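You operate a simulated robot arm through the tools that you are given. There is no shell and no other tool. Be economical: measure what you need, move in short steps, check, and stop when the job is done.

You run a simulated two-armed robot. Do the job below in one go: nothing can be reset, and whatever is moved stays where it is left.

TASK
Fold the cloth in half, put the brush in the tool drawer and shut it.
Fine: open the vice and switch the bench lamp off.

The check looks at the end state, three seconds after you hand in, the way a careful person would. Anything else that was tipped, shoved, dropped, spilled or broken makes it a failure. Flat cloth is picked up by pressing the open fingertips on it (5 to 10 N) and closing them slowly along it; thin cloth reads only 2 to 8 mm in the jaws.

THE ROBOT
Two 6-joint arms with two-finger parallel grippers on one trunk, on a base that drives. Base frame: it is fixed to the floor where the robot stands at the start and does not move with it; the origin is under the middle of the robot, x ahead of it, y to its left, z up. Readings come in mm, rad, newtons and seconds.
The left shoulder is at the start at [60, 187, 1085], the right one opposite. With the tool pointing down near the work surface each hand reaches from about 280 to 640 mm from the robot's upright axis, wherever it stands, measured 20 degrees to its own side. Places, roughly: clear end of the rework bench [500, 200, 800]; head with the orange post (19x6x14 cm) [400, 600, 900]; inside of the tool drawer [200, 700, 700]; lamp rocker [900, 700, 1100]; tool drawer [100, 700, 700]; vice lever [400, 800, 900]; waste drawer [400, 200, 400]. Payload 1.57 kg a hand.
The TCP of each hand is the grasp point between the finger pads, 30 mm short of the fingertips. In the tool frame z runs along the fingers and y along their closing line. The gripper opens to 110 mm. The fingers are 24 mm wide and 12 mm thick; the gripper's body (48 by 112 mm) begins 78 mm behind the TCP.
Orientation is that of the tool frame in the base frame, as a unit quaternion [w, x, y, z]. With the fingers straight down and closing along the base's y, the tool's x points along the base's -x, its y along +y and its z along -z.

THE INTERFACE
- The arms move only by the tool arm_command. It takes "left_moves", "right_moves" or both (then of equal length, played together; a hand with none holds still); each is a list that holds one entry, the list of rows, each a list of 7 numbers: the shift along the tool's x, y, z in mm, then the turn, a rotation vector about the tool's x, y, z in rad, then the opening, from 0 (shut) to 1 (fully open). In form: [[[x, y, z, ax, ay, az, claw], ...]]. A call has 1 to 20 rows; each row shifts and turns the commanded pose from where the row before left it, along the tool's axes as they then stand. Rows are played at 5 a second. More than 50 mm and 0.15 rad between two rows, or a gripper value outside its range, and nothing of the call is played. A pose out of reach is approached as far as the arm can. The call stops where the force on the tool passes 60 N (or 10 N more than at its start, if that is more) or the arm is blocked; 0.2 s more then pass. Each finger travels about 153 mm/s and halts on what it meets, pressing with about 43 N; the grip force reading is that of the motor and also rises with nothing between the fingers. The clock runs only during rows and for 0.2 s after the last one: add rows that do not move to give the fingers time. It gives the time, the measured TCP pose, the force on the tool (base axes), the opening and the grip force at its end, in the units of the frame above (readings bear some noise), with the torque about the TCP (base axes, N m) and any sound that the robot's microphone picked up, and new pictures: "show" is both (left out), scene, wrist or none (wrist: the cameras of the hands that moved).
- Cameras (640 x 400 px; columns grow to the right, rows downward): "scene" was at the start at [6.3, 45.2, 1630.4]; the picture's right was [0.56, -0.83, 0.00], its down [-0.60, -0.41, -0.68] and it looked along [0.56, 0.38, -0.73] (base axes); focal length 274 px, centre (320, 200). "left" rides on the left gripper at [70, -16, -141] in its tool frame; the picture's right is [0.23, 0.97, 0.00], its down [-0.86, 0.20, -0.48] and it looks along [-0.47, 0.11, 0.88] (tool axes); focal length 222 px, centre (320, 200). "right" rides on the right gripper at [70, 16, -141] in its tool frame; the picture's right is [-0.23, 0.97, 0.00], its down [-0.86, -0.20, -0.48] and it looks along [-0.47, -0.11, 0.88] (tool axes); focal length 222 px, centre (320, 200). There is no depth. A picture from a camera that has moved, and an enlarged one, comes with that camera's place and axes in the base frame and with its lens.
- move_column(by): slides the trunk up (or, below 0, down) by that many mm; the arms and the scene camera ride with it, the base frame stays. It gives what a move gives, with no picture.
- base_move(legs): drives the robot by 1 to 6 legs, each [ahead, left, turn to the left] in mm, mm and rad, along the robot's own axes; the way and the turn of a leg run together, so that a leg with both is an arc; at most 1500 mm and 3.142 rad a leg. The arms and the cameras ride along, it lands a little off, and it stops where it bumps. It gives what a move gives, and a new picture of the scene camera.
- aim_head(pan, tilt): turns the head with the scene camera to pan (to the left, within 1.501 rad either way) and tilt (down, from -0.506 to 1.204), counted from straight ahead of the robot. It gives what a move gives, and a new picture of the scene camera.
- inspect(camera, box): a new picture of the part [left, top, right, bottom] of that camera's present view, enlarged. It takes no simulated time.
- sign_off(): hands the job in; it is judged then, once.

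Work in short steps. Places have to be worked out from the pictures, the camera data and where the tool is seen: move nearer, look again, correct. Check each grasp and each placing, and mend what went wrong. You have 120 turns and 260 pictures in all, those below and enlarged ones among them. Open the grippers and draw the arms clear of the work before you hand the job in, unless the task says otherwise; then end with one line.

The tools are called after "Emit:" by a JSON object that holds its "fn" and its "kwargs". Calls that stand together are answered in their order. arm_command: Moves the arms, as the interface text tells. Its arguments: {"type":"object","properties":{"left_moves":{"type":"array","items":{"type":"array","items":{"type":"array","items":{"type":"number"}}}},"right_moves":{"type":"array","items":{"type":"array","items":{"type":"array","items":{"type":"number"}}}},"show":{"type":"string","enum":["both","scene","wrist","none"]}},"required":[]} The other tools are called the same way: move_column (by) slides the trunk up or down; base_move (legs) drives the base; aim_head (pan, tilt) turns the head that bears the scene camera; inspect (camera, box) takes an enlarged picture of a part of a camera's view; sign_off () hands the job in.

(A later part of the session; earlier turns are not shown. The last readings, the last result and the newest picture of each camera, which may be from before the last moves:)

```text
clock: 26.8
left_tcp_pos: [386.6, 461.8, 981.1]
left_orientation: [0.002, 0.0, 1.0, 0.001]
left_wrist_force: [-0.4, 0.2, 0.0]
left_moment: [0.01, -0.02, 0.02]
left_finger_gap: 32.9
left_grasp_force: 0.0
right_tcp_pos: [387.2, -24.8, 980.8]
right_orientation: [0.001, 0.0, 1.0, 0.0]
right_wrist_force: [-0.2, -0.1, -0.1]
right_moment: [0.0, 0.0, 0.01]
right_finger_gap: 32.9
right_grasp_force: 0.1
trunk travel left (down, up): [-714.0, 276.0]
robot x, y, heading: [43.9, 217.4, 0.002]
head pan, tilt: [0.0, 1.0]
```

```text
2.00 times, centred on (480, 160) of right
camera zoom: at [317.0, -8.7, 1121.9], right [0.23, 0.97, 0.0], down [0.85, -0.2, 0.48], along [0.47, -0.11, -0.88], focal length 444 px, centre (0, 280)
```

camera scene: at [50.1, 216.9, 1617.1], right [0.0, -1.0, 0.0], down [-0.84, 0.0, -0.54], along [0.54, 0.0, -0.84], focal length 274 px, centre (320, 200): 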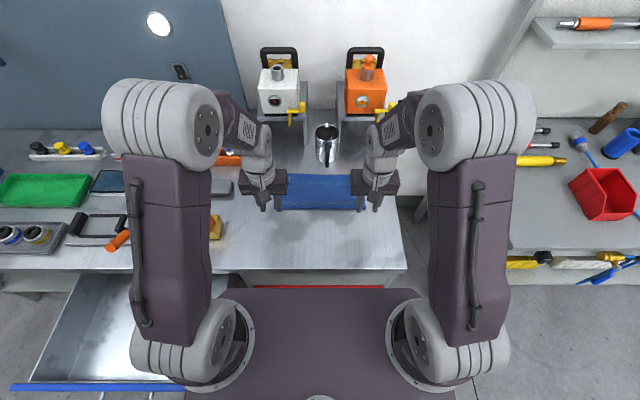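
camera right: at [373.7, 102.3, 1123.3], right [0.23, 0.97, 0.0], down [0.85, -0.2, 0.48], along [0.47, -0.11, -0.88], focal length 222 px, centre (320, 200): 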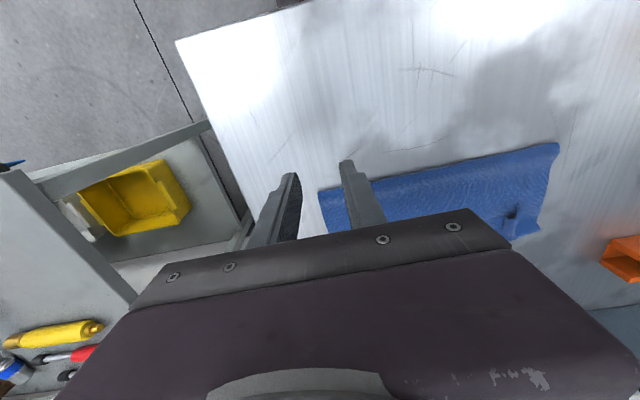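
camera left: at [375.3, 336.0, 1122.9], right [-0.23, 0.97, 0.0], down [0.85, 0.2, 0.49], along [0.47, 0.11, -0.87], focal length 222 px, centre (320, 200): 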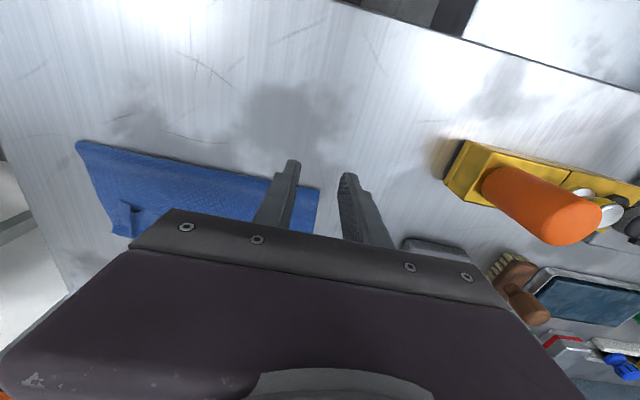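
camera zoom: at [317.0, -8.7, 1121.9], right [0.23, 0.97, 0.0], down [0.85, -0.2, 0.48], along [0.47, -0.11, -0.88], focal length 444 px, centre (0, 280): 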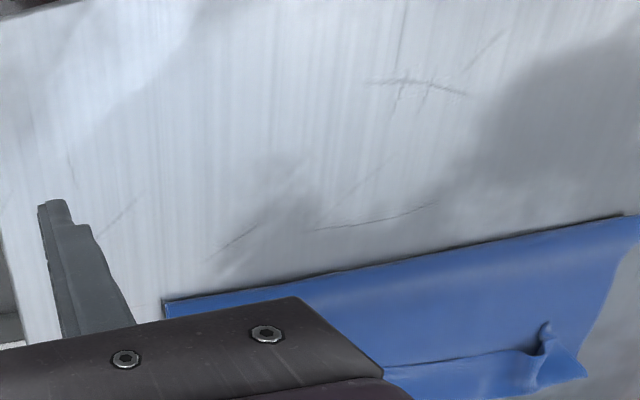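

The picture confirms a folded-back flap with puckers at about (605, 328) and (605, 119). I'll bring both hands over those puckers, catching only the last few mm of the edge.

Emit:
{"fn": "arm_command", "kwargs": {"left_moves": [[[-35.2, -22.1, 6, 0, 0, 0, 0.35], [-35.2, -22.1, 6, 0, 0, 0, 0.35], [-35.2, -22.1, 6, 0, 0, 0, 0.35], [-35.2, -22.1, 6, 0, 0, 0, 0.35], [-35.2, -22.1, 6, 0, 0, 0, 0.35], [-35.2, -22.1, 16, 0, 0, 0, 0.35], [0, 0, 25, 0, 0, 0, 0.35]]], "right_moves": [[[-35.2, 24, 6, 0, 0, 0, 0.35], [-35.2, 24, 6, 0, 0, 0, 0.35], [-35.2, 24, 6, 0, 0, 0, 0.35], [-35.2, 24, 6, 0, 0, 0, 0.35], [-35.2, 24, 6, 0, 0, 0, 0.35], [-35.2, 24, 16, 0, 0, 0, 0.35], [0, 0, 25, 0, 0, 0, 0.35]]], "show": "wrist"}}

Emit:
{"fn": "inspect", "kwargs": {"camera": "scene", "box": [256, 150, 384, 230]}}

```text
clock: 28.4
left_tcp_pos: [600.6, 329.2, 909.3]
left_orientation: [0.001, 0.0, 1.0, 0.001]
left_wrist_force: [0.9, 0.5, -0.4]
left_moment: [0.01, -0.02, -0.03]
left_finger_gap: 38.3
left_grasp_force: 0.0
right_tcp_pos: [600.2, 122.1, 909.4]
right_orientation: [0.0, 0.0, 1.0, 0.001]
right_wrist_force: [0.4, 0.0, -0.4]
right_moment: [-0.01, 0.0, -0.03]
right_finger_gap: 38.7
right_grasp_force: 0.2
trunk travel left (down, up): [-714.0, 276.0]
robot x, y, heading: [39.3, 220.3, -0.0]
head pan, tilt: [0.0, 1.0]
camera right: at [529.2, 137.6, 1051.6], right [0.23, 0.97, 0.0], down [0.86, -0.2, 0.48], along [0.47, -0.11, -0.88], focal length 222 px, centre (320, 200)
camera left: at [530.1, 312.5, 1050.5], right [-0.23, 0.97, 0.0], down [0.85, 0.2, 0.48], along [0.47, 0.11, -0.88], focal length 222 px, centre (320, 200)
```

right: 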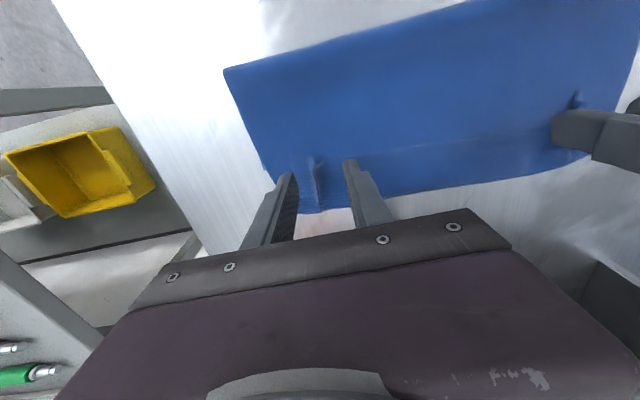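
left: 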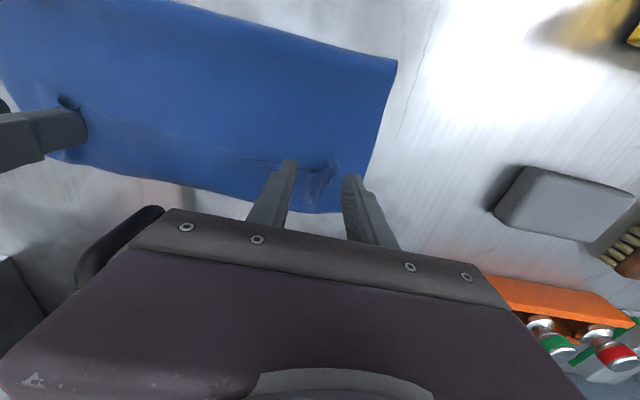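

```text
5.00 times, centred on (320, 190) of scene
camera zoom: at [54.6, 216.9, 1617.2], right [0.0, -1.0, 0.0], down [-0.84, 0.0, -0.54], along [0.54, 0.0, -0.84], focal length 1373 px, centre (320, 250)
```

zoom: 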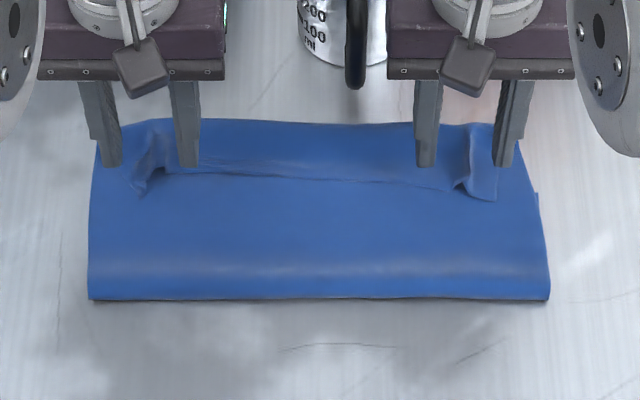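

Puckers lie between the fingers. I'll descend to a few mm above the layers and close.

Emit:
{"fn": "arm_command", "kwargs": {"left_moves": [[[0, -1, 12, 0, 0, 0, 0.35], [0, 0, 8, 0, 0, 0, 0.35], [0, 0, 1.5, 0, 0, 0, 0.35], [0, 0, 0, 0, 0, 0, 0.28], [0, 0, 0, 0, 0, 0, 0.21], [0, 0, 0, 0, 0, 0, 0.14], [0, 0, 0, 0, 0, 0, 0.07], [0, 0, 0, 0, 0, 0, 0], [0, 0, 0, 0, 0, 0, 0], [0, 0, 0, 0, 0, 0, 0]]], "right_moves": [[[0, -6, 12, 0, 0, 0, 0.35], [0, 0, 8, 0, 0, 0, 0.35], [0, 0, 1.5, 0, 0, 0, 0.35], [0, 0, 0, 0, 0, 0, 0.28], [0, 0, 0, 0, 0, 0, 0.21], [0, 0, 0, 0, 0, 0, 0.14], [0, 0, 0, 0, 0, 0, 0.07], [0, 0, 0, 0, 0, 0, 0], [0, 0, 0, 0, 0, 0, 0], [0, 0, 0, 0, 0, 0, 0]]], "show": "wrist"}}

```text
clock: 30.6
left_tcp_pos: [600.2, 327.6, 887.3]
left_orientation: [0.001, 0.0, 1.0, 0.001]
left_wrist_force: [0.4, -3.0, -0.1]
left_moment: [-0.07, -0.01, -0.03]
left_finger_gap: 2.5
left_grasp_force: 23.4
right_tcp_pos: [600.0, 116.1, 888.8]
right_orientation: [0.0, 0.0, 1.0, 0.0]
right_wrist_force: [0.1, 2.7, -0.4]
right_moment: [0.08, 0.04, 0.05]
right_finger_gap: 1.8
right_grasp_force: 23.3
trunk travel left (down, up): [-714.0, 276.0]
robot x, y, heading: [44.3, 217.5, 0.002]
head pan, tilt: [0.0, 1.0]
camera right: at [529.2, 131.1, 1030.2], right [0.23, 0.97, 0.0], down [0.86, -0.2, 0.48], along [0.47, -0.11, -0.88], focal length 222 px, centre (320, 200)
camera left: at [529.9, 311.9, 1028.9], right [-0.23, 0.97, 0.0], down [0.85, 0.2, 0.48], along [0.47, 0.11, -0.88], focal length 222 px, centre (320, 200)
```

right: 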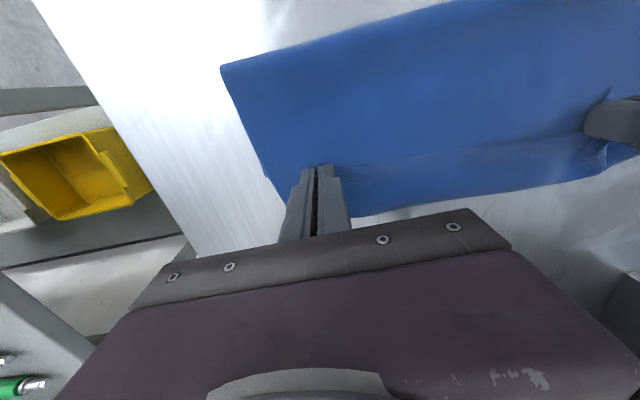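
left: 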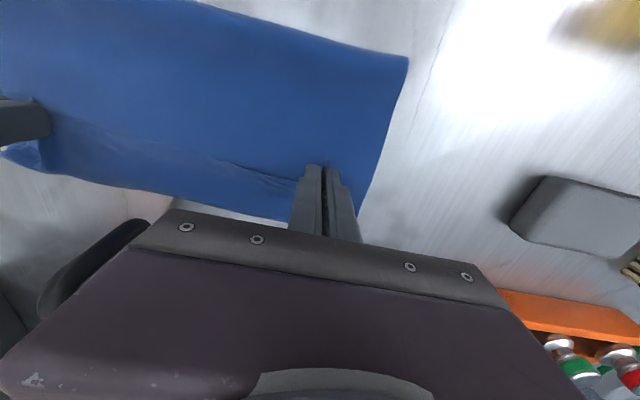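

Both grips hold (2.5 and 1.8 mm). I'll lift back up and toward me to unroll the flap, then look.

Emit:
{"fn": "arm_command", "kwargs": {"left_moves": [[[0, -2, -10, 0, 0, 0, 0], [5, 0, -20, 0, 0, 0, 0], [10, 0, -25, 0, 0, 0, 0], [20, 0, -25, 0, 0, 0, 0], [25, 0, -22, 0, 0, 0, 0], [20, 0, -15, 0, 0, 0, 0], [0, 0, 0, 0, 0, 0, 0]]], "right_moves": [[[0, 2, -10, 0, 0, 0, 0], [5, 0, -20, 0, 0, 0, 0], [10, 0, -25, 0, 0, 0, 0], [20, 0, -25, 0, 0, 0, 0], [25, 0, -22, 0, 0, 0, 0], [20, 0, -15, 0, 0, 0, 0], [0, 0, 0, 0, 0, 0, 0]]]}}

Emit:
{"fn": "inspect", "kwargs": {"camera": "scene", "box": [240, 130, 400, 230]}}

```text
clock: 32.2
left_tcp_pos: [520.5, 324.3, 1005.3]
left_orientation: [0.002, 0.0, 1.0, 0.001]
left_wrist_force: [0.6, -0.6, -0.2]
left_moment: [-0.03, 0.04, -0.03]
left_finger_gap: 2.4
left_grasp_force: 23.9
right_tcp_pos: [519.3, 117.3, 1004.6]
right_orientation: [0.0, 0.0, 1.0, 0.0]
right_wrist_force: [0.5, -0.1, 0.1]
right_moment: [0.01, 0.02, -0.01]
right_finger_gap: 1.6
right_grasp_force: 23.2
trunk travel left (down, up): [-714.0, 276.0]
robot x, y, heading: [48.2, 216.4, 0.001]
head pan, tilt: [0.0, 1.0]
camera scene: at [56.2, 216.9, 1617.1], right [0.0, -1.0, 0.0], down [-0.84, 0.0, -0.54], along [0.54, 0.0, -0.84], focal length 274 px, centre (320, 200)
camera right: at [448.7, 132.7, 1146.2], right [0.23, 0.97, 0.0], down [0.86, -0.2, 0.48], along [0.47, -0.11, -0.88], focal length 222 px, centre (320, 200)
camera left: at [450.3, 309.3, 1146.3], right [-0.23, 0.97, 0.0], down [0.85, 0.2, 0.48], along [0.47, 0.11, -0.88], focal length 222 px, centre (320, 200)
```

scene: 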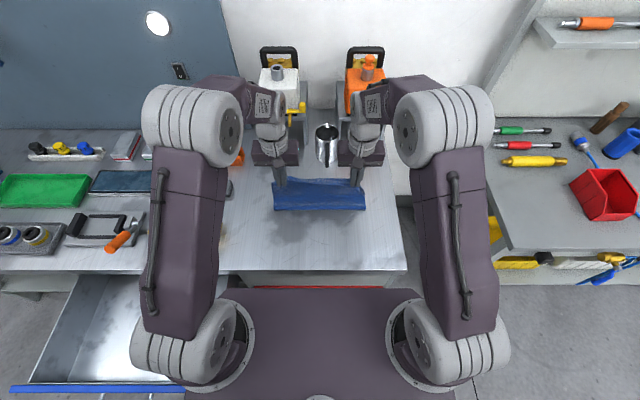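
right: 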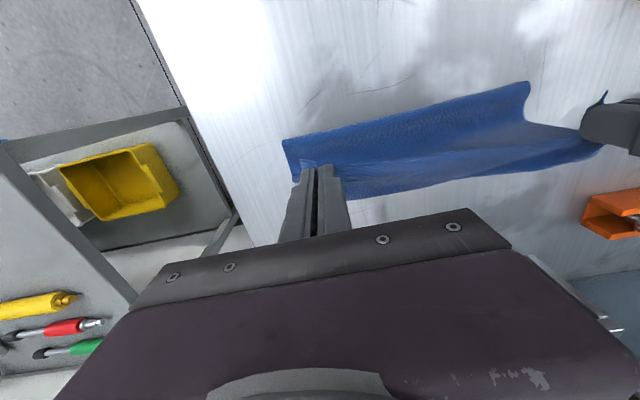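
left: 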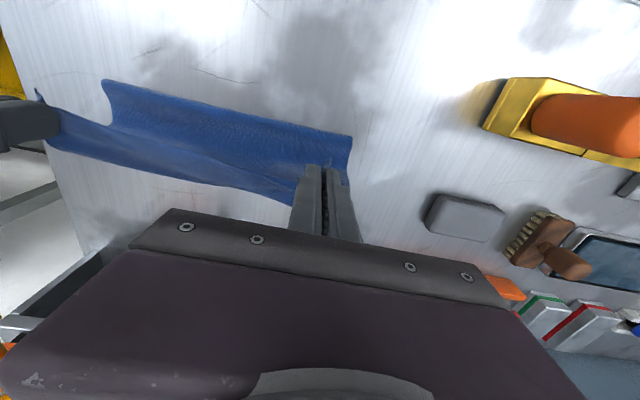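

```text
4.00 times, centred on (320, 180) of scene
camera zoom: at [56.2, 216.9, 1617.1], right [0.0, -1.0, 0.0], down [-0.84, 0.0, -0.54], along [0.54, 0.0, -0.84], focal length 1098 px, centre (320, 280)
```

zoom: 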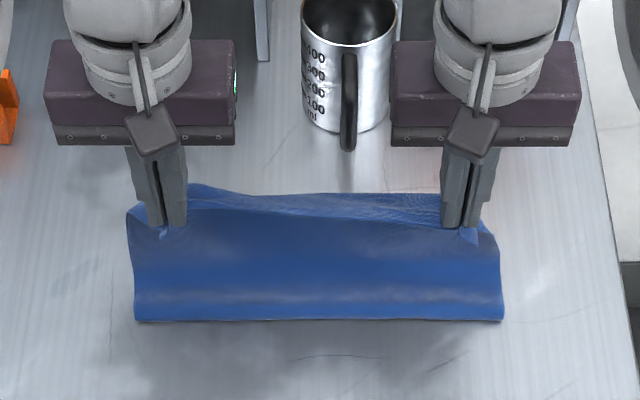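

The flap has lifted, but the crease sits too far out at x≈508. I'll pull the edge back toward me to re-centre the crease at about 474, then look.

Emit:
{"fn": "arm_command", "kwargs": {"left_moves": [[[23, 0, -13, 0, 0, 0, 0], [23, 0, -13, 0, 0, 0, 0], [22, 0, 2, 0, 0, 0, 0], [22, 0, 2, 0, 0, 0, 0], [20, 0, 10, 0, 0, 0, 0], [20, 0, 10, 0, 0, 0, 0], [15, 0, 15, 0, 0, 0, 0], [0, 0, 0, 0, 0, 0, 0]]], "right_moves": [[[23, 0, -13, 0, 0, 0, 0], [23, 0, -13, 0, 0, 0, 0], [22, 0, 2, 0, 0, 0, 0], [22, 0, 2, 0, 0, 0, 0], [20, 0, 10, 0, 0, 0, 0], [20, 0, 10, 0, 0, 0, 0], [15, 0, 15, 0, 0, 0, 0], [0, 0, 0, 0, 0, 0, 0]]], "show": "wrist"}}

Emit:
{"fn": "inspect", "kwargs": {"camera": "scene", "box": [240, 130, 400, 230]}}

```text
clock: 34.0
left_tcp_pos: [373.5, 326.2, 992.1]
left_orientation: [0.002, 0.0, 1.0, 0.001]
left_wrist_force: [-0.3, -0.3, -0.4]
left_moment: [-0.02, -0.02, -0.01]
left_finger_gap: 2.8
left_grasp_force: 23.1
right_tcp_pos: [374.3, 116.8, 991.8]
right_orientation: [0.0, 0.0, 1.0, 0.0]
right_wrist_force: [0.2, 0.8, 0.7]
right_moment: [-0.01, 0.01, 0.01]
right_finger_gap: 1.9
right_grasp_force: 23.0
trunk travel left (down, up): [-714.0, 276.0]
robot x, y, heading: [42.2, 214.2, 0.001]
head pan, tilt: [0.0, 1.0]
camera right: at [304.2, 133.0, 1133.5], right [0.23, 0.97, 0.0], down [0.86, -0.2, 0.48], along [0.47, -0.11, -0.88], focal length 222 px, centre (320, 200)
camera left: at [304.6, 309.6, 1132.3], right [-0.23, 0.97, 0.0], down [0.85, 0.2, 0.48], along [0.47, 0.11, -0.88], focal length 222 px, centre (320, 200)
```

right: 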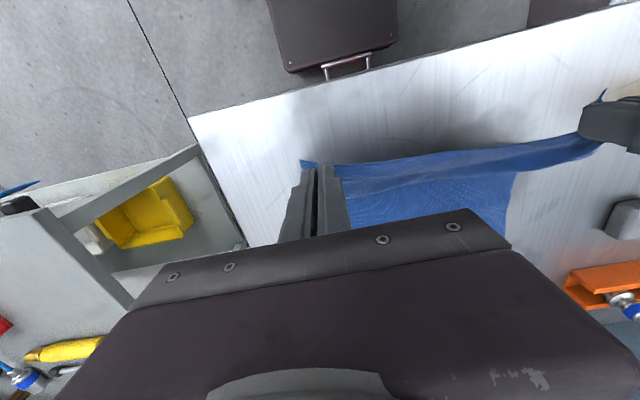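
left: 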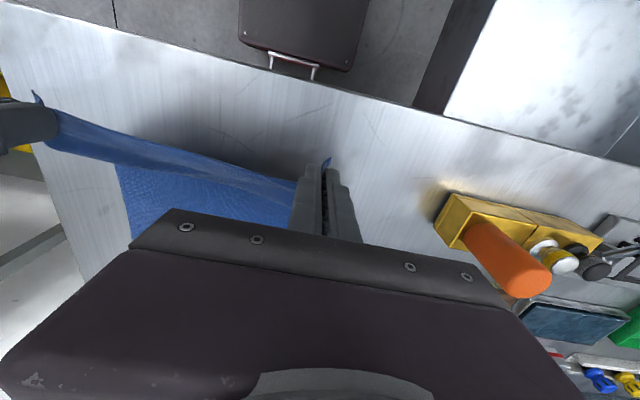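

```text
4.00 times, centred on (320, 180) of scene
camera zoom: at [55.2, 216.9, 1617.1], right [0.0, -1.0, 0.0], down [-0.84, 0.0, -0.54], along [0.54, 0.0, -0.84], focal length 1098 px, centre (320, 280)
```

zoom: 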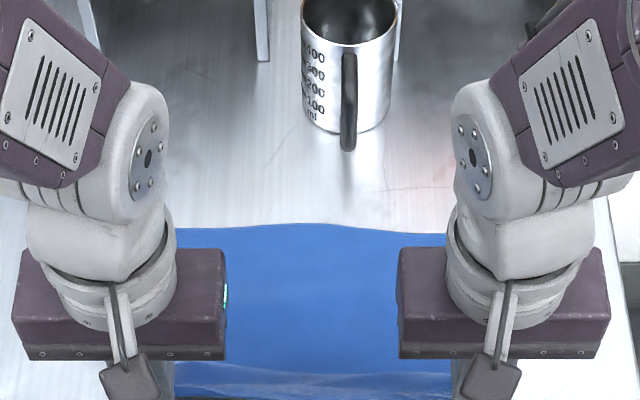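

The lower layer's far edge is now at x≈602, so the mid-line is about 454. I'll arc forward keeping the sheet just taut and stop at a 30° lean before dropping it.

Emit:
{"fn": "arm_command", "kwargs": {"left_moves": [[[-16, 0, -8, 0, 0, 0, 0], [-25, 0, -10, 0, 0, 0, 0], [-20, 0, -2, 0, 0, 0, 0], [-20, 0, -1, 0, 0, 0, 0], [-18, 0, 3, 0, 0, 0, 0], [-18, 0, 3, 0, 0, 0, 0], [-15, 0, 7, 0, 0, 0, 0], [-15, 0, 8, 0, 0, 0, 0], [-10, 0, 10, 0, 0, 0, 0], [-10, 0, 10, 0, 0, 0, 0], [-10, 0, 11, 0, 0, 0, 0], [-9, 0, 10, 0, 0, 0, 0], [0, 0, 0, 0, 0, 0, 0]]], "right_moves": [[[-16, 0, -8, 0, 0, 0, 0], [-25, 0, -10, 0, 0, 0, 0], [-20, 0, -2, 0, 0, 0, 0], [-20, 0, -1, 0, 0, 0, 0], [-18, 0, 3, 0, 0, 0, 0], [-18, 0, 3, 0, 0, 0, 0], [-15, 0, 7, 0, 0, 0, 0], [-15, 0, 8, 0, 0, 0, 0], [-10, 0, 10, 0, 0, 0, 0], [-10, 0, 10, 0, 0, 0, 0], [-10, 0, 11, 0, 0, 0, 0], [-9, 0, 10, 0, 0, 0, 0], [0, 0, 0, 0, 0, 0, 0]]], "show": "wrist"}}

Emit:
{"fn": "inspect", "kwargs": {"camera": "scene", "box": [240, 130, 400, 230]}}

```text
clock: 36.8
left_tcp_pos: [560.2, 326.6, 951.5]
left_orientation: [0.002, 0.0, 1.0, 0.0]
left_wrist_force: [0.5, -1.1, -0.3]
left_moment: [-0.03, -0.01, 0.03]
left_finger_gap: 2.1
left_grasp_force: 24.1
right_tcp_pos: [560.5, 116.9, 950.8]
right_orientation: [-0.001, 0.001, 1.0, -0.001]
right_wrist_force: [-1.0, 0.8, -0.4]
right_moment: [0.01, 0.0, 0.02]
right_finger_gap: 1.9
right_grasp_force: 23.9
trunk travel left (down, up): [-714.0, 276.0]
robot x, y, heading: [42.3, 215.5, 0.003]
head pan, tilt: [0.0, 1.0]
camera right: at [489.5, 132.8, 1092.5], right [0.23, 0.97, 0.0], down [0.85, -0.2, 0.48], along [0.47, -0.11, -0.88], focal length 222 px, centre (320, 200)
camera left: at [490.4, 309.9, 1092.2], right [-0.23, 0.97, 0.0], down [0.85, 0.2, 0.48], along [0.47, 0.11, -0.88], focal length 222 px, centre (320, 200)
```

right: 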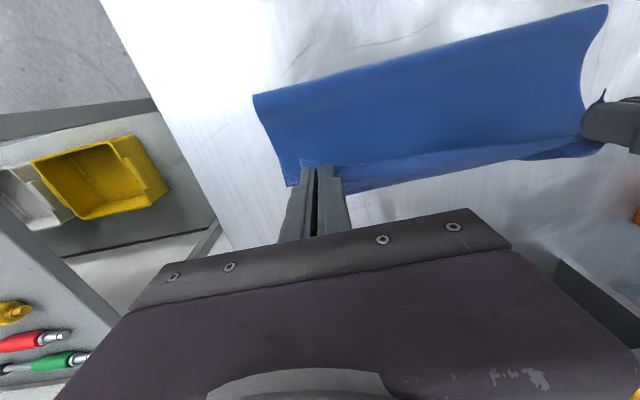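
left: 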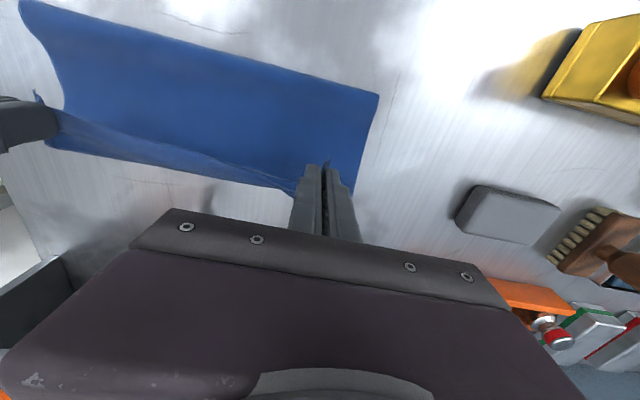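

```text
4.00 times, centred on (320, 180) of scene
camera zoom: at [54.1, 216.9, 1617.1], right [0.0, -1.0, 0.0], down [-0.84, 0.0, -0.54], along [0.54, 0.0, -0.84], focal length 1098 px, centre (320, 280)
```

zoom: 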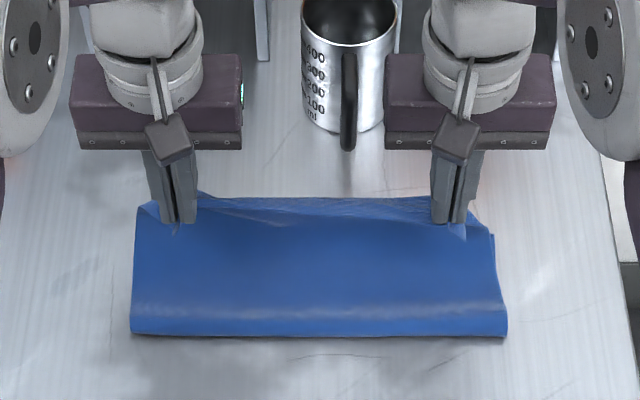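

The crease rolled forward again to about 492, because the cloth leaves the fingers on the far side. I'll go back to re-centre it and turn each hand 90° outward, so the edge runs straight between the hands.

Emit:
{"fn": "arm_command", "kwargs": {"left_moves": [[[19, 0, -20, 0, 0, 0, 0], [20, 0, -21, 0, 0, 0, 0], [30, 0, -15, 0, 0, 0, 0], [36, 0, -6, 0, 0, 0, 0], [40, 0, 3, 0, 0, 0, 0], [25, 0, 10, 0, 0, 0, 0], [20, 0, 10, 0, 0, 0, 0], [10, 0, 12, 0, 0, 0, 0], [0, 0, 0, 0, 0, 0, 0]]], "right_moves": [[[19, 0, -20, 0, 0, 0, 0], [20, 0, -21, 0, 0, 0, 0], [30, 0, -15, 0, 0, 0, 0], [36, 0, -6, 0, 0, 0, 0], [40, 0, 3, 0, 0, 0, 0], [25, 0, 10, 0, 0, 0, 0], [20, 0, 10, 0, 0, 0, 0], [10, 0, 12, 0, 0, 0, 0], [0, 0, 0, 0, 0, 0, 0]]], "show": "none"}}

Emit:
{"fn": "arm_command", "kwargs": {"left_moves": [[[0, 0, 0, 0, 0, 0.15, 0], [0, 0, 0, 0, 0, 0.15, 0], [0, 0, 0, 0, 0, 0.15, 0], [0, 0, 0, 0, 0, 0.15, 0], [0, 0, 0, 0, 0, 0.15, 0], [0, 0, 0, 0, 0, 0.15, 0], [0, 0, 0, 0, 0, 0.15, 0], [0, 0, 0, 0, 0, 0.15, 0], [0, 0, 0, 0, 0, 0.15, 0], [0, 0, 0, 0, 0, 0.15, 0], [0, 0, 0, 0, 0, 0.07, 0], [0, 0, 0, 0, 0, 0, 0]]], "right_moves": [[[0, 0, 0, 0, 0, -0.15, 0], [0, 0, 0, 0, 0, -0.15, 0], [0, 0, 0, 0, 0, -0.15, 0], [0, 0, 0, 0, 0, -0.15, 0], [0, 0, 0, 0, 0, -0.15, 0], [0, 0, 0, 0, 0, -0.15, 0], [0, 0, 0, 0, 0, -0.15, 0], [0, 0, 0, 0, 0, -0.15, 0], [0, 0, 0, 0, 0, -0.15, 0], [0, 0, 0, 0, 0, -0.15, 0], [0, 0, 0, 0, 0, -0.07, 0], [0, 0, 0, 0, 0, 0, 0]]]}}

```text
clock: 38.8
left_tcp_pos: [360.1, 325.7, 976.7]
left_orientation: [0.0, -0.001, 1.0, 0.001]
left_wrist_force: [0.7, -1.0, -0.2]
left_moment: [-0.02, 0.03, -0.04]
left_finger_gap: 2.6
left_grasp_force: 24.2
right_tcp_pos: [360.1, 116.6, 977.5]
right_orientation: [0.0, -0.001, 1.0, -0.001]
right_wrist_force: [0.4, 0.4, 0.0]
right_moment: [0.06, 0.03, -0.01]
right_finger_gap: 2.0
right_grasp_force: 23.9
trunk travel left (down, up): [-714.0, 276.0]
robot x, y, heading: [47.6, 215.1, 0.002]
head pan, tilt: [0.0, 1.0]
```

```text
clock: 41.4
left_tcp_pos: [359.8, 326.0, 978.0]
left_orientation: [0.0, 0.707, 0.707, 0.001]
left_wrist_force: [0.3, 0.0, -0.8]
left_moment: [-0.03, -0.02, 0.02]
left_finger_gap: 2.2
left_grasp_force: 23.5
right_tcp_pos: [360.0, 117.1, 978.0]
right_orientation: [0.0, -0.707, 0.708, 0.0]
right_wrist_force: [-0.7, -0.9, 0.5]
right_moment: [-0.02, 0.01, 0.01]
right_finger_gap: 1.7
right_grasp_force: 23.9
trunk travel left (down, up): [-714.0, 276.0]
robot x, y, heading: [43.3, 216.8, -0.001]
head pan, tilt: [0.0, 1.0]
camera scene: at [54.7, 216.9, 1617.1], right [0.0, -1.0, 0.0], down [-0.84, 0.0, -0.54], along [0.54, 0.0, -0.84], focal length 274 px, centre (320, 200)
camera right: at [343.0, 46.7, 1119.7], right [-0.97, 0.23, 0.0], down [0.2, 0.86, 0.48], along [0.11, 0.47, -0.88], focal length 222 px, centre (320, 200)
camera left: at [344.4, 395.8, 1119.1], right [0.97, 0.23, 0.0], down [0.2, -0.86, 0.48], along [0.11, -0.46, -0.88], focal length 222 px, centre (320, 200)
```

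scene: 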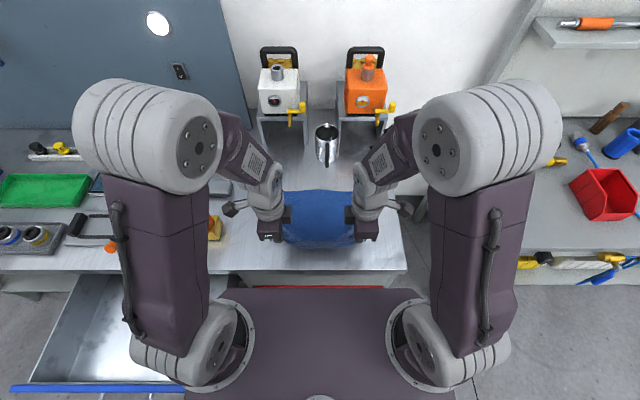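
right: 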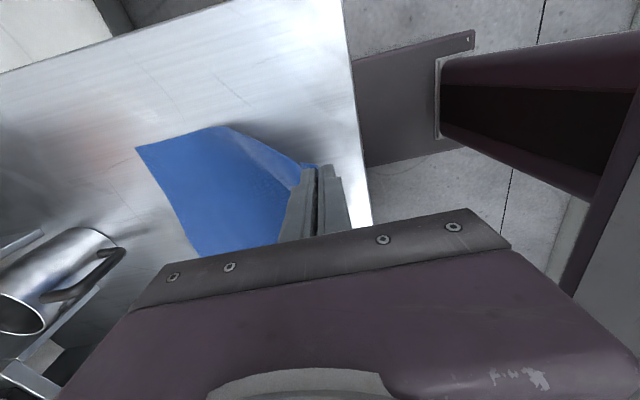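
left: 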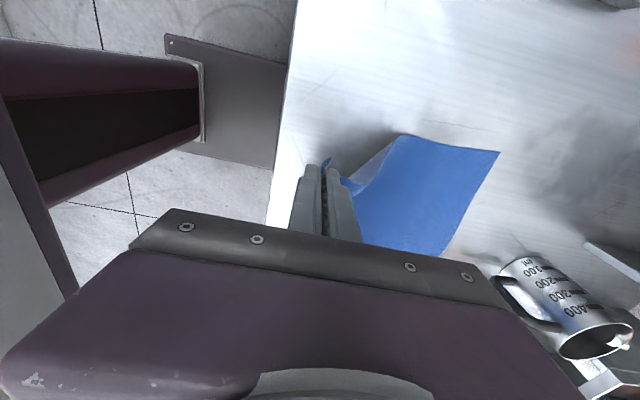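

The side view is clear: the far edge is now at x≈575, so the mid-line is about 427. I'll swing over with slack this time and come down to just above the lower layer.

Emit:
{"fn": "arm_command", "kwargs": {"left_moves": [[[0, 25, -13, 0, 0, 0, 0], [0, 21, -4, 0, 0, 0, 0], [0, 21, -3, 0, 0, 0, 0], [0, 22, 3, 0, 0, 0, 0], [0, 21, 6, 0, 0, 0, 0], [0, 15, 9, 0, 0, 0, 0], [0, 15, 9, 0, 0, 0, 0], [0, 13, 14, 0, 0, 0, 0], [0, 12, 14, 0, 0, 0, 0], [0, 10, 15, 0, 0, 0, 0], [0, 10, 15, 0, 0, 0, 0], [0, 5, 9, 0, 0, 0, 0], [0, 0, 0, 0, 0, 0, 0]]], "right_moves": [[[0, -25, -13, 0, 0, 0, 0], [0, -21, -4, 0, 0, 0, 0], [0, -21, -3, 0, 0, 0, 0], [0, -22, 3, 0, 0, 0, 0], [0, -21, 6, 0, 0, 0, 0], [0, -15, 9, 0, 0, 0, 0], [0, -15, 9, 0, 0, 0, 0], [0, -13, 14, 0, 0, 0, 0], [0, -12, 14, 0, 0, 0, 0], [0, -10, 15, 0, 0, 0, 0], [0, -10, 15, 0, 0, 0, 0], [0, -5, 9, 0, 0, 0, 0], [0, 0, 0, 0, 0, 0, 0]]]}}

Emit:
{"fn": "inspect", "kwargs": {"camera": "scene", "box": [240, 130, 400, 230]}}

```text
clock: 44.2
left_tcp_pos: [549.6, 326.9, 903.9]
left_orientation: [0.001, 0.707, 0.707, 0.001]
left_wrist_force: [0.5, -0.6, 0.8]
left_moment: [-0.03, 0.0, 0.01]
left_finger_gap: 2.4
left_grasp_force: 23.3
right_tcp_pos: [550.3, 115.8, 904.3]
right_orientation: [0.0, -0.707, 0.707, 0.0]
right_wrist_force: [0.3, -0.3, 0.2]
right_moment: [0.01, 0.0, 0.01]
right_finger_gap: 2.0
right_grasp_force: 23.6
trunk travel left (down, up): [-714.0, 276.0]
robot x, y, heading: [42.2, 218.1, -0.0]
head pan, tilt: [0.0, 1.0]
camera scene: at [54.4, 216.9, 1617.1], right [0.0, -1.0, 0.0], down [-0.84, 0.0, -0.54], along [0.54, 0.0, -0.84], focal length 274 px, centre (320, 200)
camera right: at [532.8, 46.0, 1046.0], right [-0.97, 0.23, 0.0], down [0.2, 0.85, 0.48], along [0.11, 0.47, -0.88], focal length 222 px, centre (320, 200)
camera left: at [534.1, 396.6, 1045.0], right [0.97, 0.23, 0.0], down [0.2, -0.86, 0.48], along [0.11, -0.46, -0.88], focal length 222 px, centre (320, 200)
```

scene: 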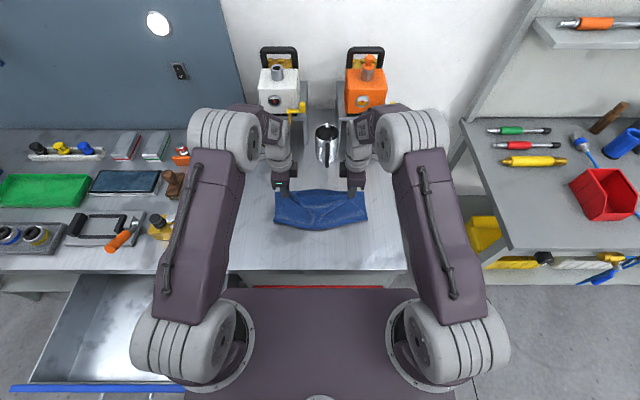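
right: 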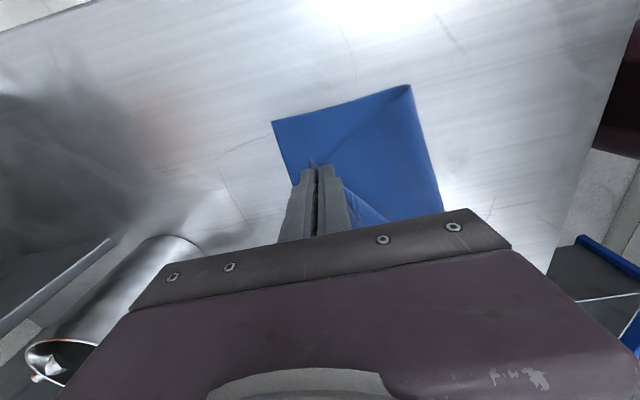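
left: 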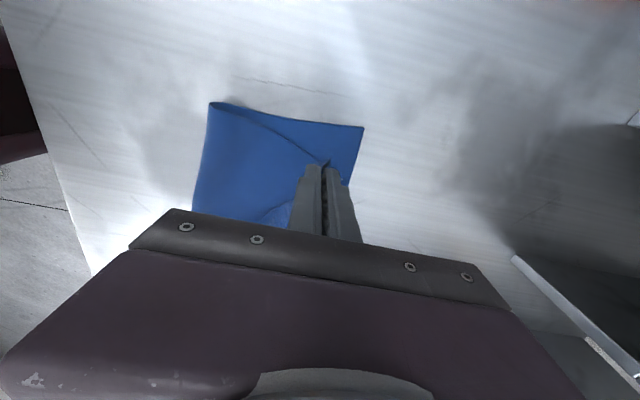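

```text
4.00 times, centred on (320, 180) of scene
camera zoom: at [54.4, 216.9, 1617.1], right [0.0, -1.0, 0.0], down [-0.84, 0.0, -0.54], along [0.54, 0.0, -0.84], focal length 1098 px, centre (320, 280)
```

zoom: 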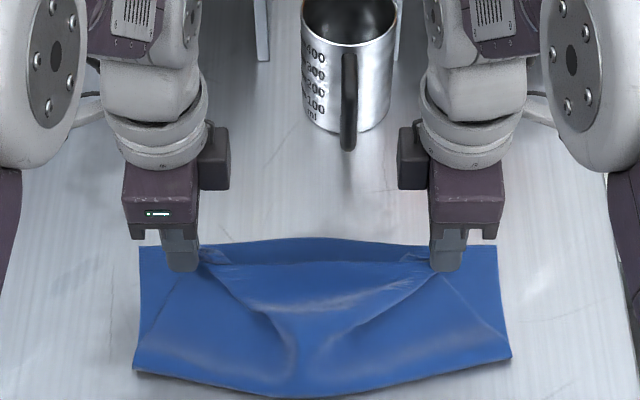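

Much better: the edge runs straight between the hands, and the lower far edge is at x≈576. I'll move ahead to meet it, spread slightly, set down and release.

Emit:
{"fn": "arm_command", "kwargs": {"left_moves": [[[2, 12, 4, 0, 0, 0, 0], [2, 12, 5, 0, 0, 0, 0], [0, 2, 5, 0, 0, 0, 0], [0, 0, 2, 0, 0, 0, 0], [0, 0, 0, 0, 0, 0, 0.06], [0, 0, 0, 0, 0, 0, 0.12], [0, 0, 0, 0, 0, 0, 0.18], [0, 0, 0, 0, 0, 0, 0.18]]], "right_moves": [[[2, -12, 4, 0, 0, 0, 0], [2, -12, 5, 0, 0, 0, 0], [0, -2, 5, 0, 0, 0, 0], [0, 0, 2, 0, 0, 0, 0], [0, 0, 0, 0, 0, 0, 0.06], [0, 0, 0, 0, 0, 0, 0.12], [0, 0, 0, 0, 0, 0, 0.18], [0, 0, 0, 0, 0, 0, 0.18]]], "show": "none"}}

Emit:
{"fn": "inspect", "kwargs": {"camera": "scene", "box": [240, 130, 400, 230]}}

```text
clock: 46.0
left_tcp_pos: [577.2, 331.1, 888.3]
left_orientation: [0.0, 0.707, 0.708, 0.002]
left_wrist_force: [0.0, 0.4, 1.0]
left_moment: [0.0, -0.02, -0.02]
left_finger_gap: 20.0
left_grasp_force: 0.1
right_tcp_pos: [576.7, 112.4, 889.3]
right_orientation: [0.0, -0.707, 0.707, 0.0]
right_wrist_force: [0.3, -0.5, 0.5]
right_moment: [-0.04, 0.01, 0.02]
right_finger_gap: 19.8
right_grasp_force: 0.2
trunk travel left (down, up): [-714.0, 276.0]
robot x, y, heading: [41.4, 214.0, 0.003]
head pan, tilt: [0.0, 1.0]
```

```text
4.00 times, centred on (320, 180) of scene
camera zoom: at [54.7, 216.9, 1617.1], right [0.0, -1.0, 0.0], down [-0.84, 0.0, -0.54], along [0.54, 0.0, -0.84], focal length 1098 px, centre (320, 280)
```

zoom: 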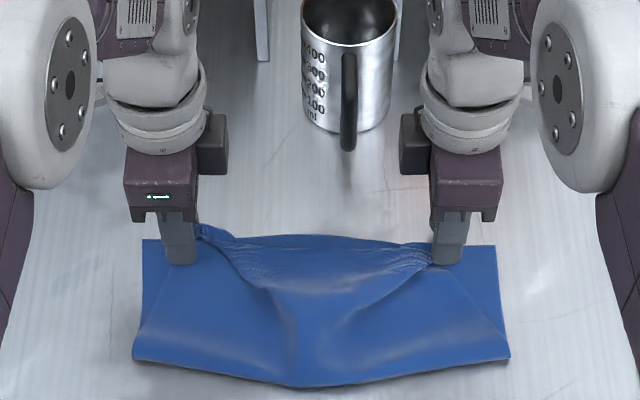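

Released. I'll rise straight up, draw the hands apart and inspect.

Emit:
{"fn": "arm_command", "kwargs": {"left_moves": [[[0, 0, -5, 0, 0, 0, 0.25], [0, 0, -15, 0, 0, 0, 0.3], [0, 0, -40, 0, 0, 0, 0.3], [0, 0, -40, 0, 0, 0, 0.3], [35, -30, 0, 0, 0, 0, 0.3], [35, -30, 0, 0, 0, 0, 0.3], [35, -30, 0, 0, 0, 0, 0.3]]], "right_moves": [[[0, 0, -5, 0, 0, 0, 0.25], [0, 0, -15, 0, 0, 0, 0.3], [0, 0, -40, 0, 0, 0, 0.3], [0, 0, -40, 0, 0, 0, 0.3], [35, 30, 0, 0, 0, 0, 0.3], [35, 30, 0, 0, 0, 0, 0.3], [35, 30, 0, 0, 0, 0, 0.3]]], "show": "wrist"}}

Emit:
{"fn": "inspect", "kwargs": {"camera": "scene", "box": [240, 130, 400, 230]}}

```text
clock: 47.6
left_tcp_pos: [483.5, 436.1, 987.8]
left_orientation: [0.001, 0.707, 0.707, 0.002]
left_wrist_force: [0.1, 1.0, 0.3]
left_moment: [0.02, 0.01, 0.02]
left_finger_gap: 32.8
left_grasp_force: 0.0
right_tcp_pos: [483.1, 8.7, 988.9]
right_orientation: [0.001, -0.707, 0.708, 0.0]
right_wrist_force: [0.1, 0.2, 0.3]
right_moment: [0.03, 0.0, -0.03]
right_finger_gap: 33.0
right_grasp_force: 0.1
trunk travel left (down, up): [-714.0, 276.0]
robot x, y, heading: [49.2, 218.1, 0.001]
head pan, tilt: [0.0, 1.0]
camera right: at [466.7, -62.5, 1130.6], right [-0.97, 0.23, 0.0], down [0.2, 0.85, 0.48], along [0.11, 0.47, -0.88], focal length 222 px, centre (320, 200)
camera left: at [467.9, 505.5, 1130.1], right [0.97, 0.23, 0.0], down [0.2, -0.86, 0.48], along [0.11, -0.46, -0.88], focal length 222 px, centre (320, 200)
```

right: 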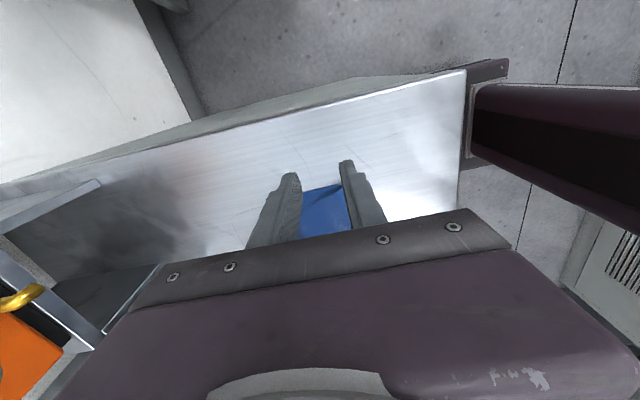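
left: 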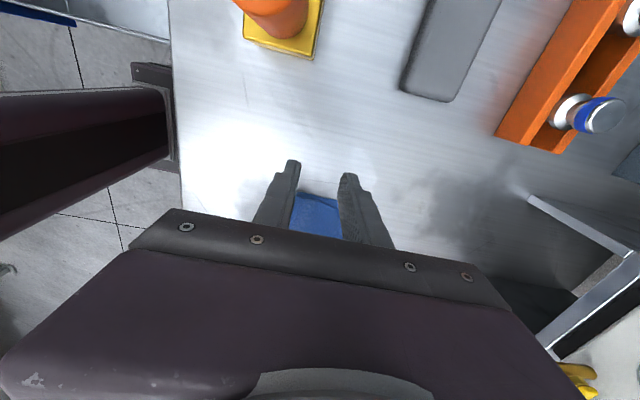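

```text
4.00 times, centred on (320, 180) of scene
camera zoom: at [52.5, 216.9, 1617.1], right [0.0, -1.0, 0.0], down [-0.84, 0.0, -0.54], along [0.54, 0.0, -0.84], focal length 1098 px, centre (320, 280)
```

zoom: 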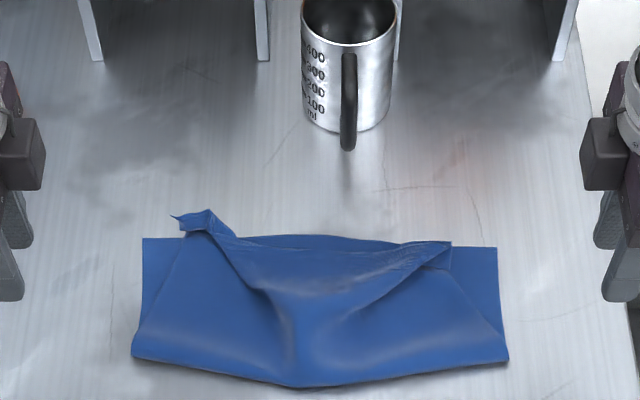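

The top corners are bunched inward by about 35 mm. I'll hover over each corner to look closely, then grip it and pull it outward.

Emit:
{"fn": "arm_command", "kwargs": {"left_moves": [[[-30, 36, 13, 0, 0, 0, 0.35], [-30, 36, 13, 0, 0, 0, 0.35], [-30, 36, 13, 0, 0, 0, 0.35]]], "right_moves": [[[-32, -31, 13, 0, 0, 0, 0.35], [-32, -31, 13, 0, 0, 0, 0.35], [-32, -31, 13, 0, 0, 0, 0.35]]], "show": "wrist"}}

Emit:
{"fn": "inspect", "kwargs": {"camera": "scene", "box": [256, 150, 384, 230]}}

```text
clock: 48.4
left_tcp_pos: [596.4, 347.3, 947.1]
left_orientation: [0.0, 0.707, 0.707, 0.0]
left_wrist_force: [0.1, 0.5, -0.2]
left_moment: [-0.01, 0.04, -0.01]
left_finger_gap: 38.0
left_grasp_force: 0.0
right_tcp_pos: [580.6, 102.2, 946.7]
right_orientation: [-0.001, -0.706, 0.708, 0.001]
right_wrist_force: [0.0, -0.3, -0.2]
right_moment: [-0.05, 0.01, 0.01]
right_finger_gap: 38.4
right_grasp_force: 0.1
trunk travel left (down, up): [-714.0, 276.0]
robot x, y, heading: [46.2, 214.5, 0.001]
head pan, tilt: [0.0, 1.0]
camera right: at [563.8, 31.8, 1088.6], right [-0.97, 0.23, 0.0], down [0.2, 0.85, 0.48], along [0.11, 0.47, -0.88], focal length 222 px, centre (320, 200)
camera left: at [580.6, 416.3, 1088.1], right [0.97, 0.23, 0.0], down [0.2, -0.86, 0.48], along [0.11, -0.46, -0.88], focal length 222 px, centre (320, 200)
```

right: 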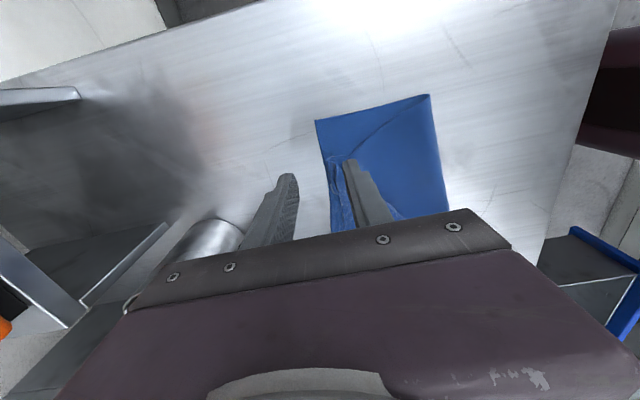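
left: 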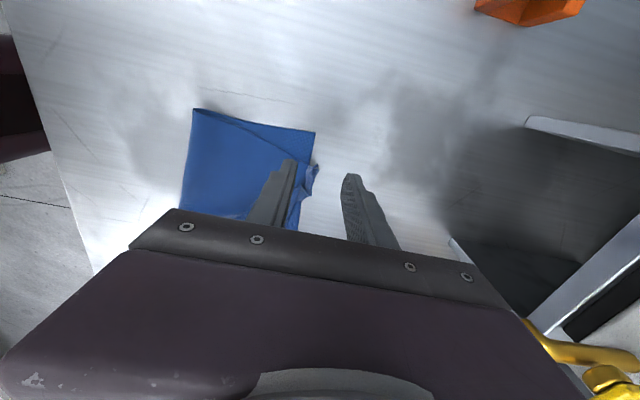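

```text
5.00 times, centred on (320, 190) of scene
camera zoom: at [58.2, 216.9, 1617.1], right [0.0, -1.0, 0.0], down [-0.84, 0.0, -0.54], along [0.54, 0.0, -0.84], focal length 1373 px, centre (320, 250)
```

zoom: 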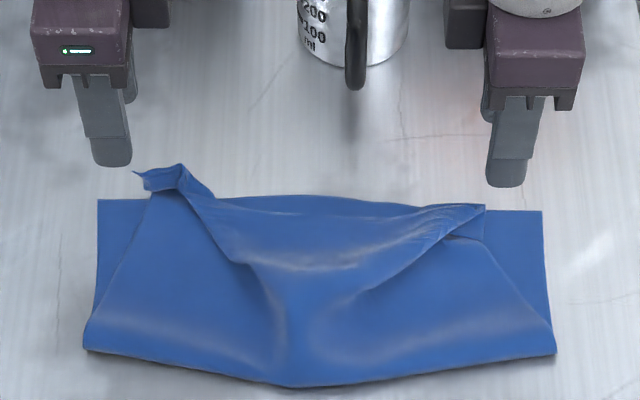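

I've located the corner tips at about (597, 332) and (570, 104). I'll lower the hands onto them and pinch (closing along x).

Emit:
{"fn": "arm_command", "kwargs": {"left_moves": [[[-13, -8, 20, 0, 0, 0, 0.4], [0, 0, 25, 0, 0, 0, 0.4], [0, 0, 12, 0, 0, 0, 0.4], [0, 0, 0, 0, 0, 0, 0.3], [0, 0, 0, 0, 0, 0, 0.2], [0, 0, 0, 0, 0, 0, 0.1], [0, 0, 0, 0, 0, 0, 0], [0, 0, 0, 0, 0, 0, 0], [0, 0, 0, 0, 0, 0, 0]]], "right_moves": [[[-8, 11, 20, 0, 0, 0, 0.4], [0, 0, 25, 0, 0, 0, 0.4], [0, 0, 13, 0, 0, 0, 0.4], [0, 0, 0, 0, 0, 0, 0.3], [0, 0, 0, 0, 0, 0, 0.2], [0, 0, 0, 0, 0, 0, 0.1], [0, 0, 0, 0, 0, 0, 0], [0, 0, 0, 0, 0, 0, 0], [0, 0, 0, 0, 0, 0, 0]]], "show": "wrist"}}

Emit:
{"fn": "inspect", "kwargs": {"camera": "scene", "box": [256, 150, 384, 230]}}

```text
clock: 50.4
left_tcp_pos: [587.6, 332.9, 892.7]
left_orientation: [0.0, 0.707, 0.707, 0.001]
left_wrist_force: [0.0, 0.0, -0.1]
left_moment: [-0.02, 0.01, -0.01]
left_finger_gap: 1.7
left_grasp_force: 23.6
right_tcp_pos: [567.4, 111.9, 891.6]
right_orientation: [0.0, -0.707, 0.707, 0.0]
right_wrist_force: [-0.8, 0.3, -0.4]
right_moment: [0.01, 0.01, 0.0]
right_finger_gap: 2.3
right_grasp_force: 23.6
trunk travel left (down, up): [-714.0, 276.0]
robot x, y, heading: [42.9, 216.6, 0.002]
head pan, tilt: [0.0, 1.0]
camera right: at [550.5, 41.3, 1033.0], right [-0.97, 0.23, 0.0], down [0.2, 0.85, 0.48], along [0.11, 0.47, -0.88], focal length 222 px, centre (320, 200)
camera left: at [570.6, 402.7, 1033.0], right [0.97, 0.23, 0.0], down [0.2, -0.86, 0.48], along [0.11, -0.46, -0.88], focal length 222 px, centre (320, 200)
```

right: 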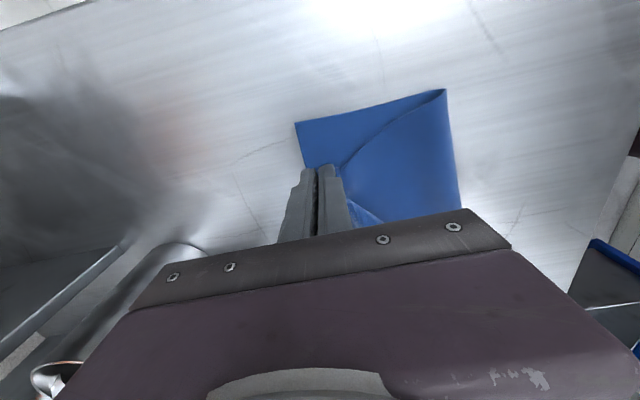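
left: 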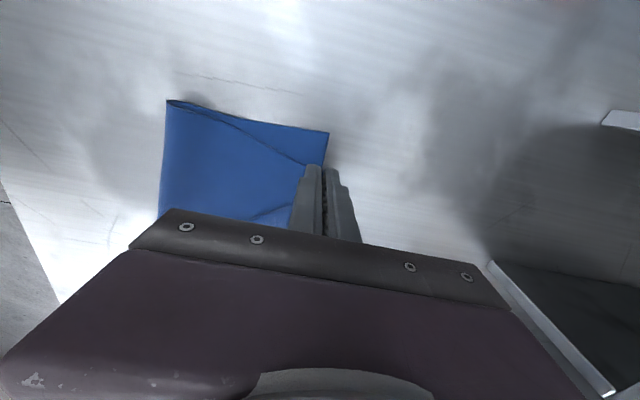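

```text
5.00 times, centred on (320, 190) of scene
camera zoom: at [54.7, 216.9, 1617.1], right [0.0, -1.0, 0.0], down [-0.84, 0.0, -0.54], along [0.54, 0.0, -0.84], focal length 1373 px, centre (320, 250)
```

zoom: 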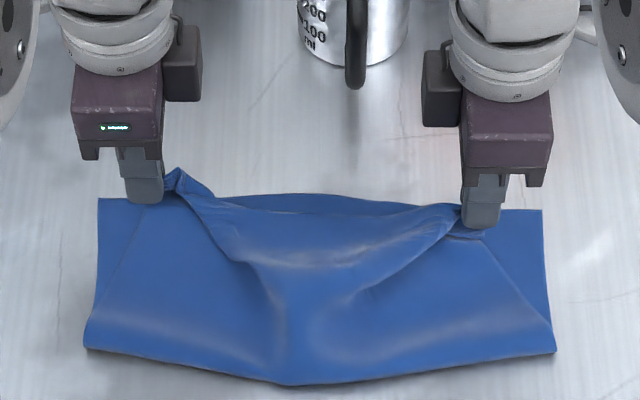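

Both corners are pinched. I'll lift a few mm and draw them outward, stopping if it goes taut.

Emit:
{"fn": "arm_command", "kwargs": {"left_moves": [[[0, 0, -8, 0, 0, 0, 0], [8, -2, 0, 0, 0, 0, 0], [8, -2, 0, 0, 0, 0, 0], [8, -2, 0, 0, 0, 0, 0], [5, 0, 0, 0, 0, 0, 0], [0, 0, 0, 0, 0, 0, 0]]], "right_moves": [[[0, 0, -8, 0, 0, 0, 0], [8, -2, 0, 0, 0, 0, 0], [8, -2, 0, 0, 0, 0, 0], [8, -3, 0, 0, 0, 0, 0], [5, -3, 0, 0, 0, 0, 0], [0, 0, 0, 0, 0, 0, 0]]], "show": "none"}}

Emit:
{"fn": "inspect", "kwargs": {"camera": "scene", "box": [256, 150, 384, 230]}}

```text
clock: 51.8
left_tcp_pos: [582.3, 361.1, 899.6]
left_orientation: [0.0, 0.706, 0.708, 0.002]
left_wrist_force: [0.8, -14.1, -0.1]
left_moment: [-0.25, -0.02, -0.01]
left_finger_gap: 1.8
left_grasp_force: 23.3
right_tcp_pos: [578.4, 83.8, 900.6]
right_orientation: [-0.001, 0.707, -0.707, 0.0]
right_wrist_force: [0.6, 13.0, 0.9]
right_moment: [0.34, 0.02, -0.03]
right_finger_gap: 2.2
right_grasp_force: 24.2
trunk travel left (down, up): [-714.0, 276.0]
robot x, y, heading: [42.6, 213.9, 0.002]
head pan, tilt: [0.0, 1.0]
```

```text
5.00 times, centred on (320, 190) of scene
camera zoom: at [54.7, 216.9, 1617.1], right [0.0, -1.0, 0.0], down [-0.84, 0.0, -0.54], along [0.54, 0.0, -0.84], focal length 1373 px, centre (320, 250)
```

zoom: 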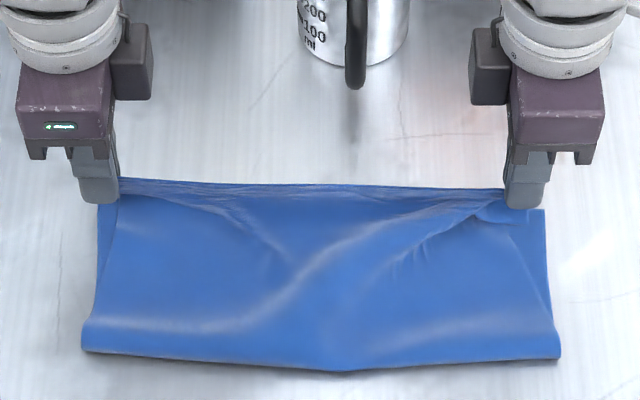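

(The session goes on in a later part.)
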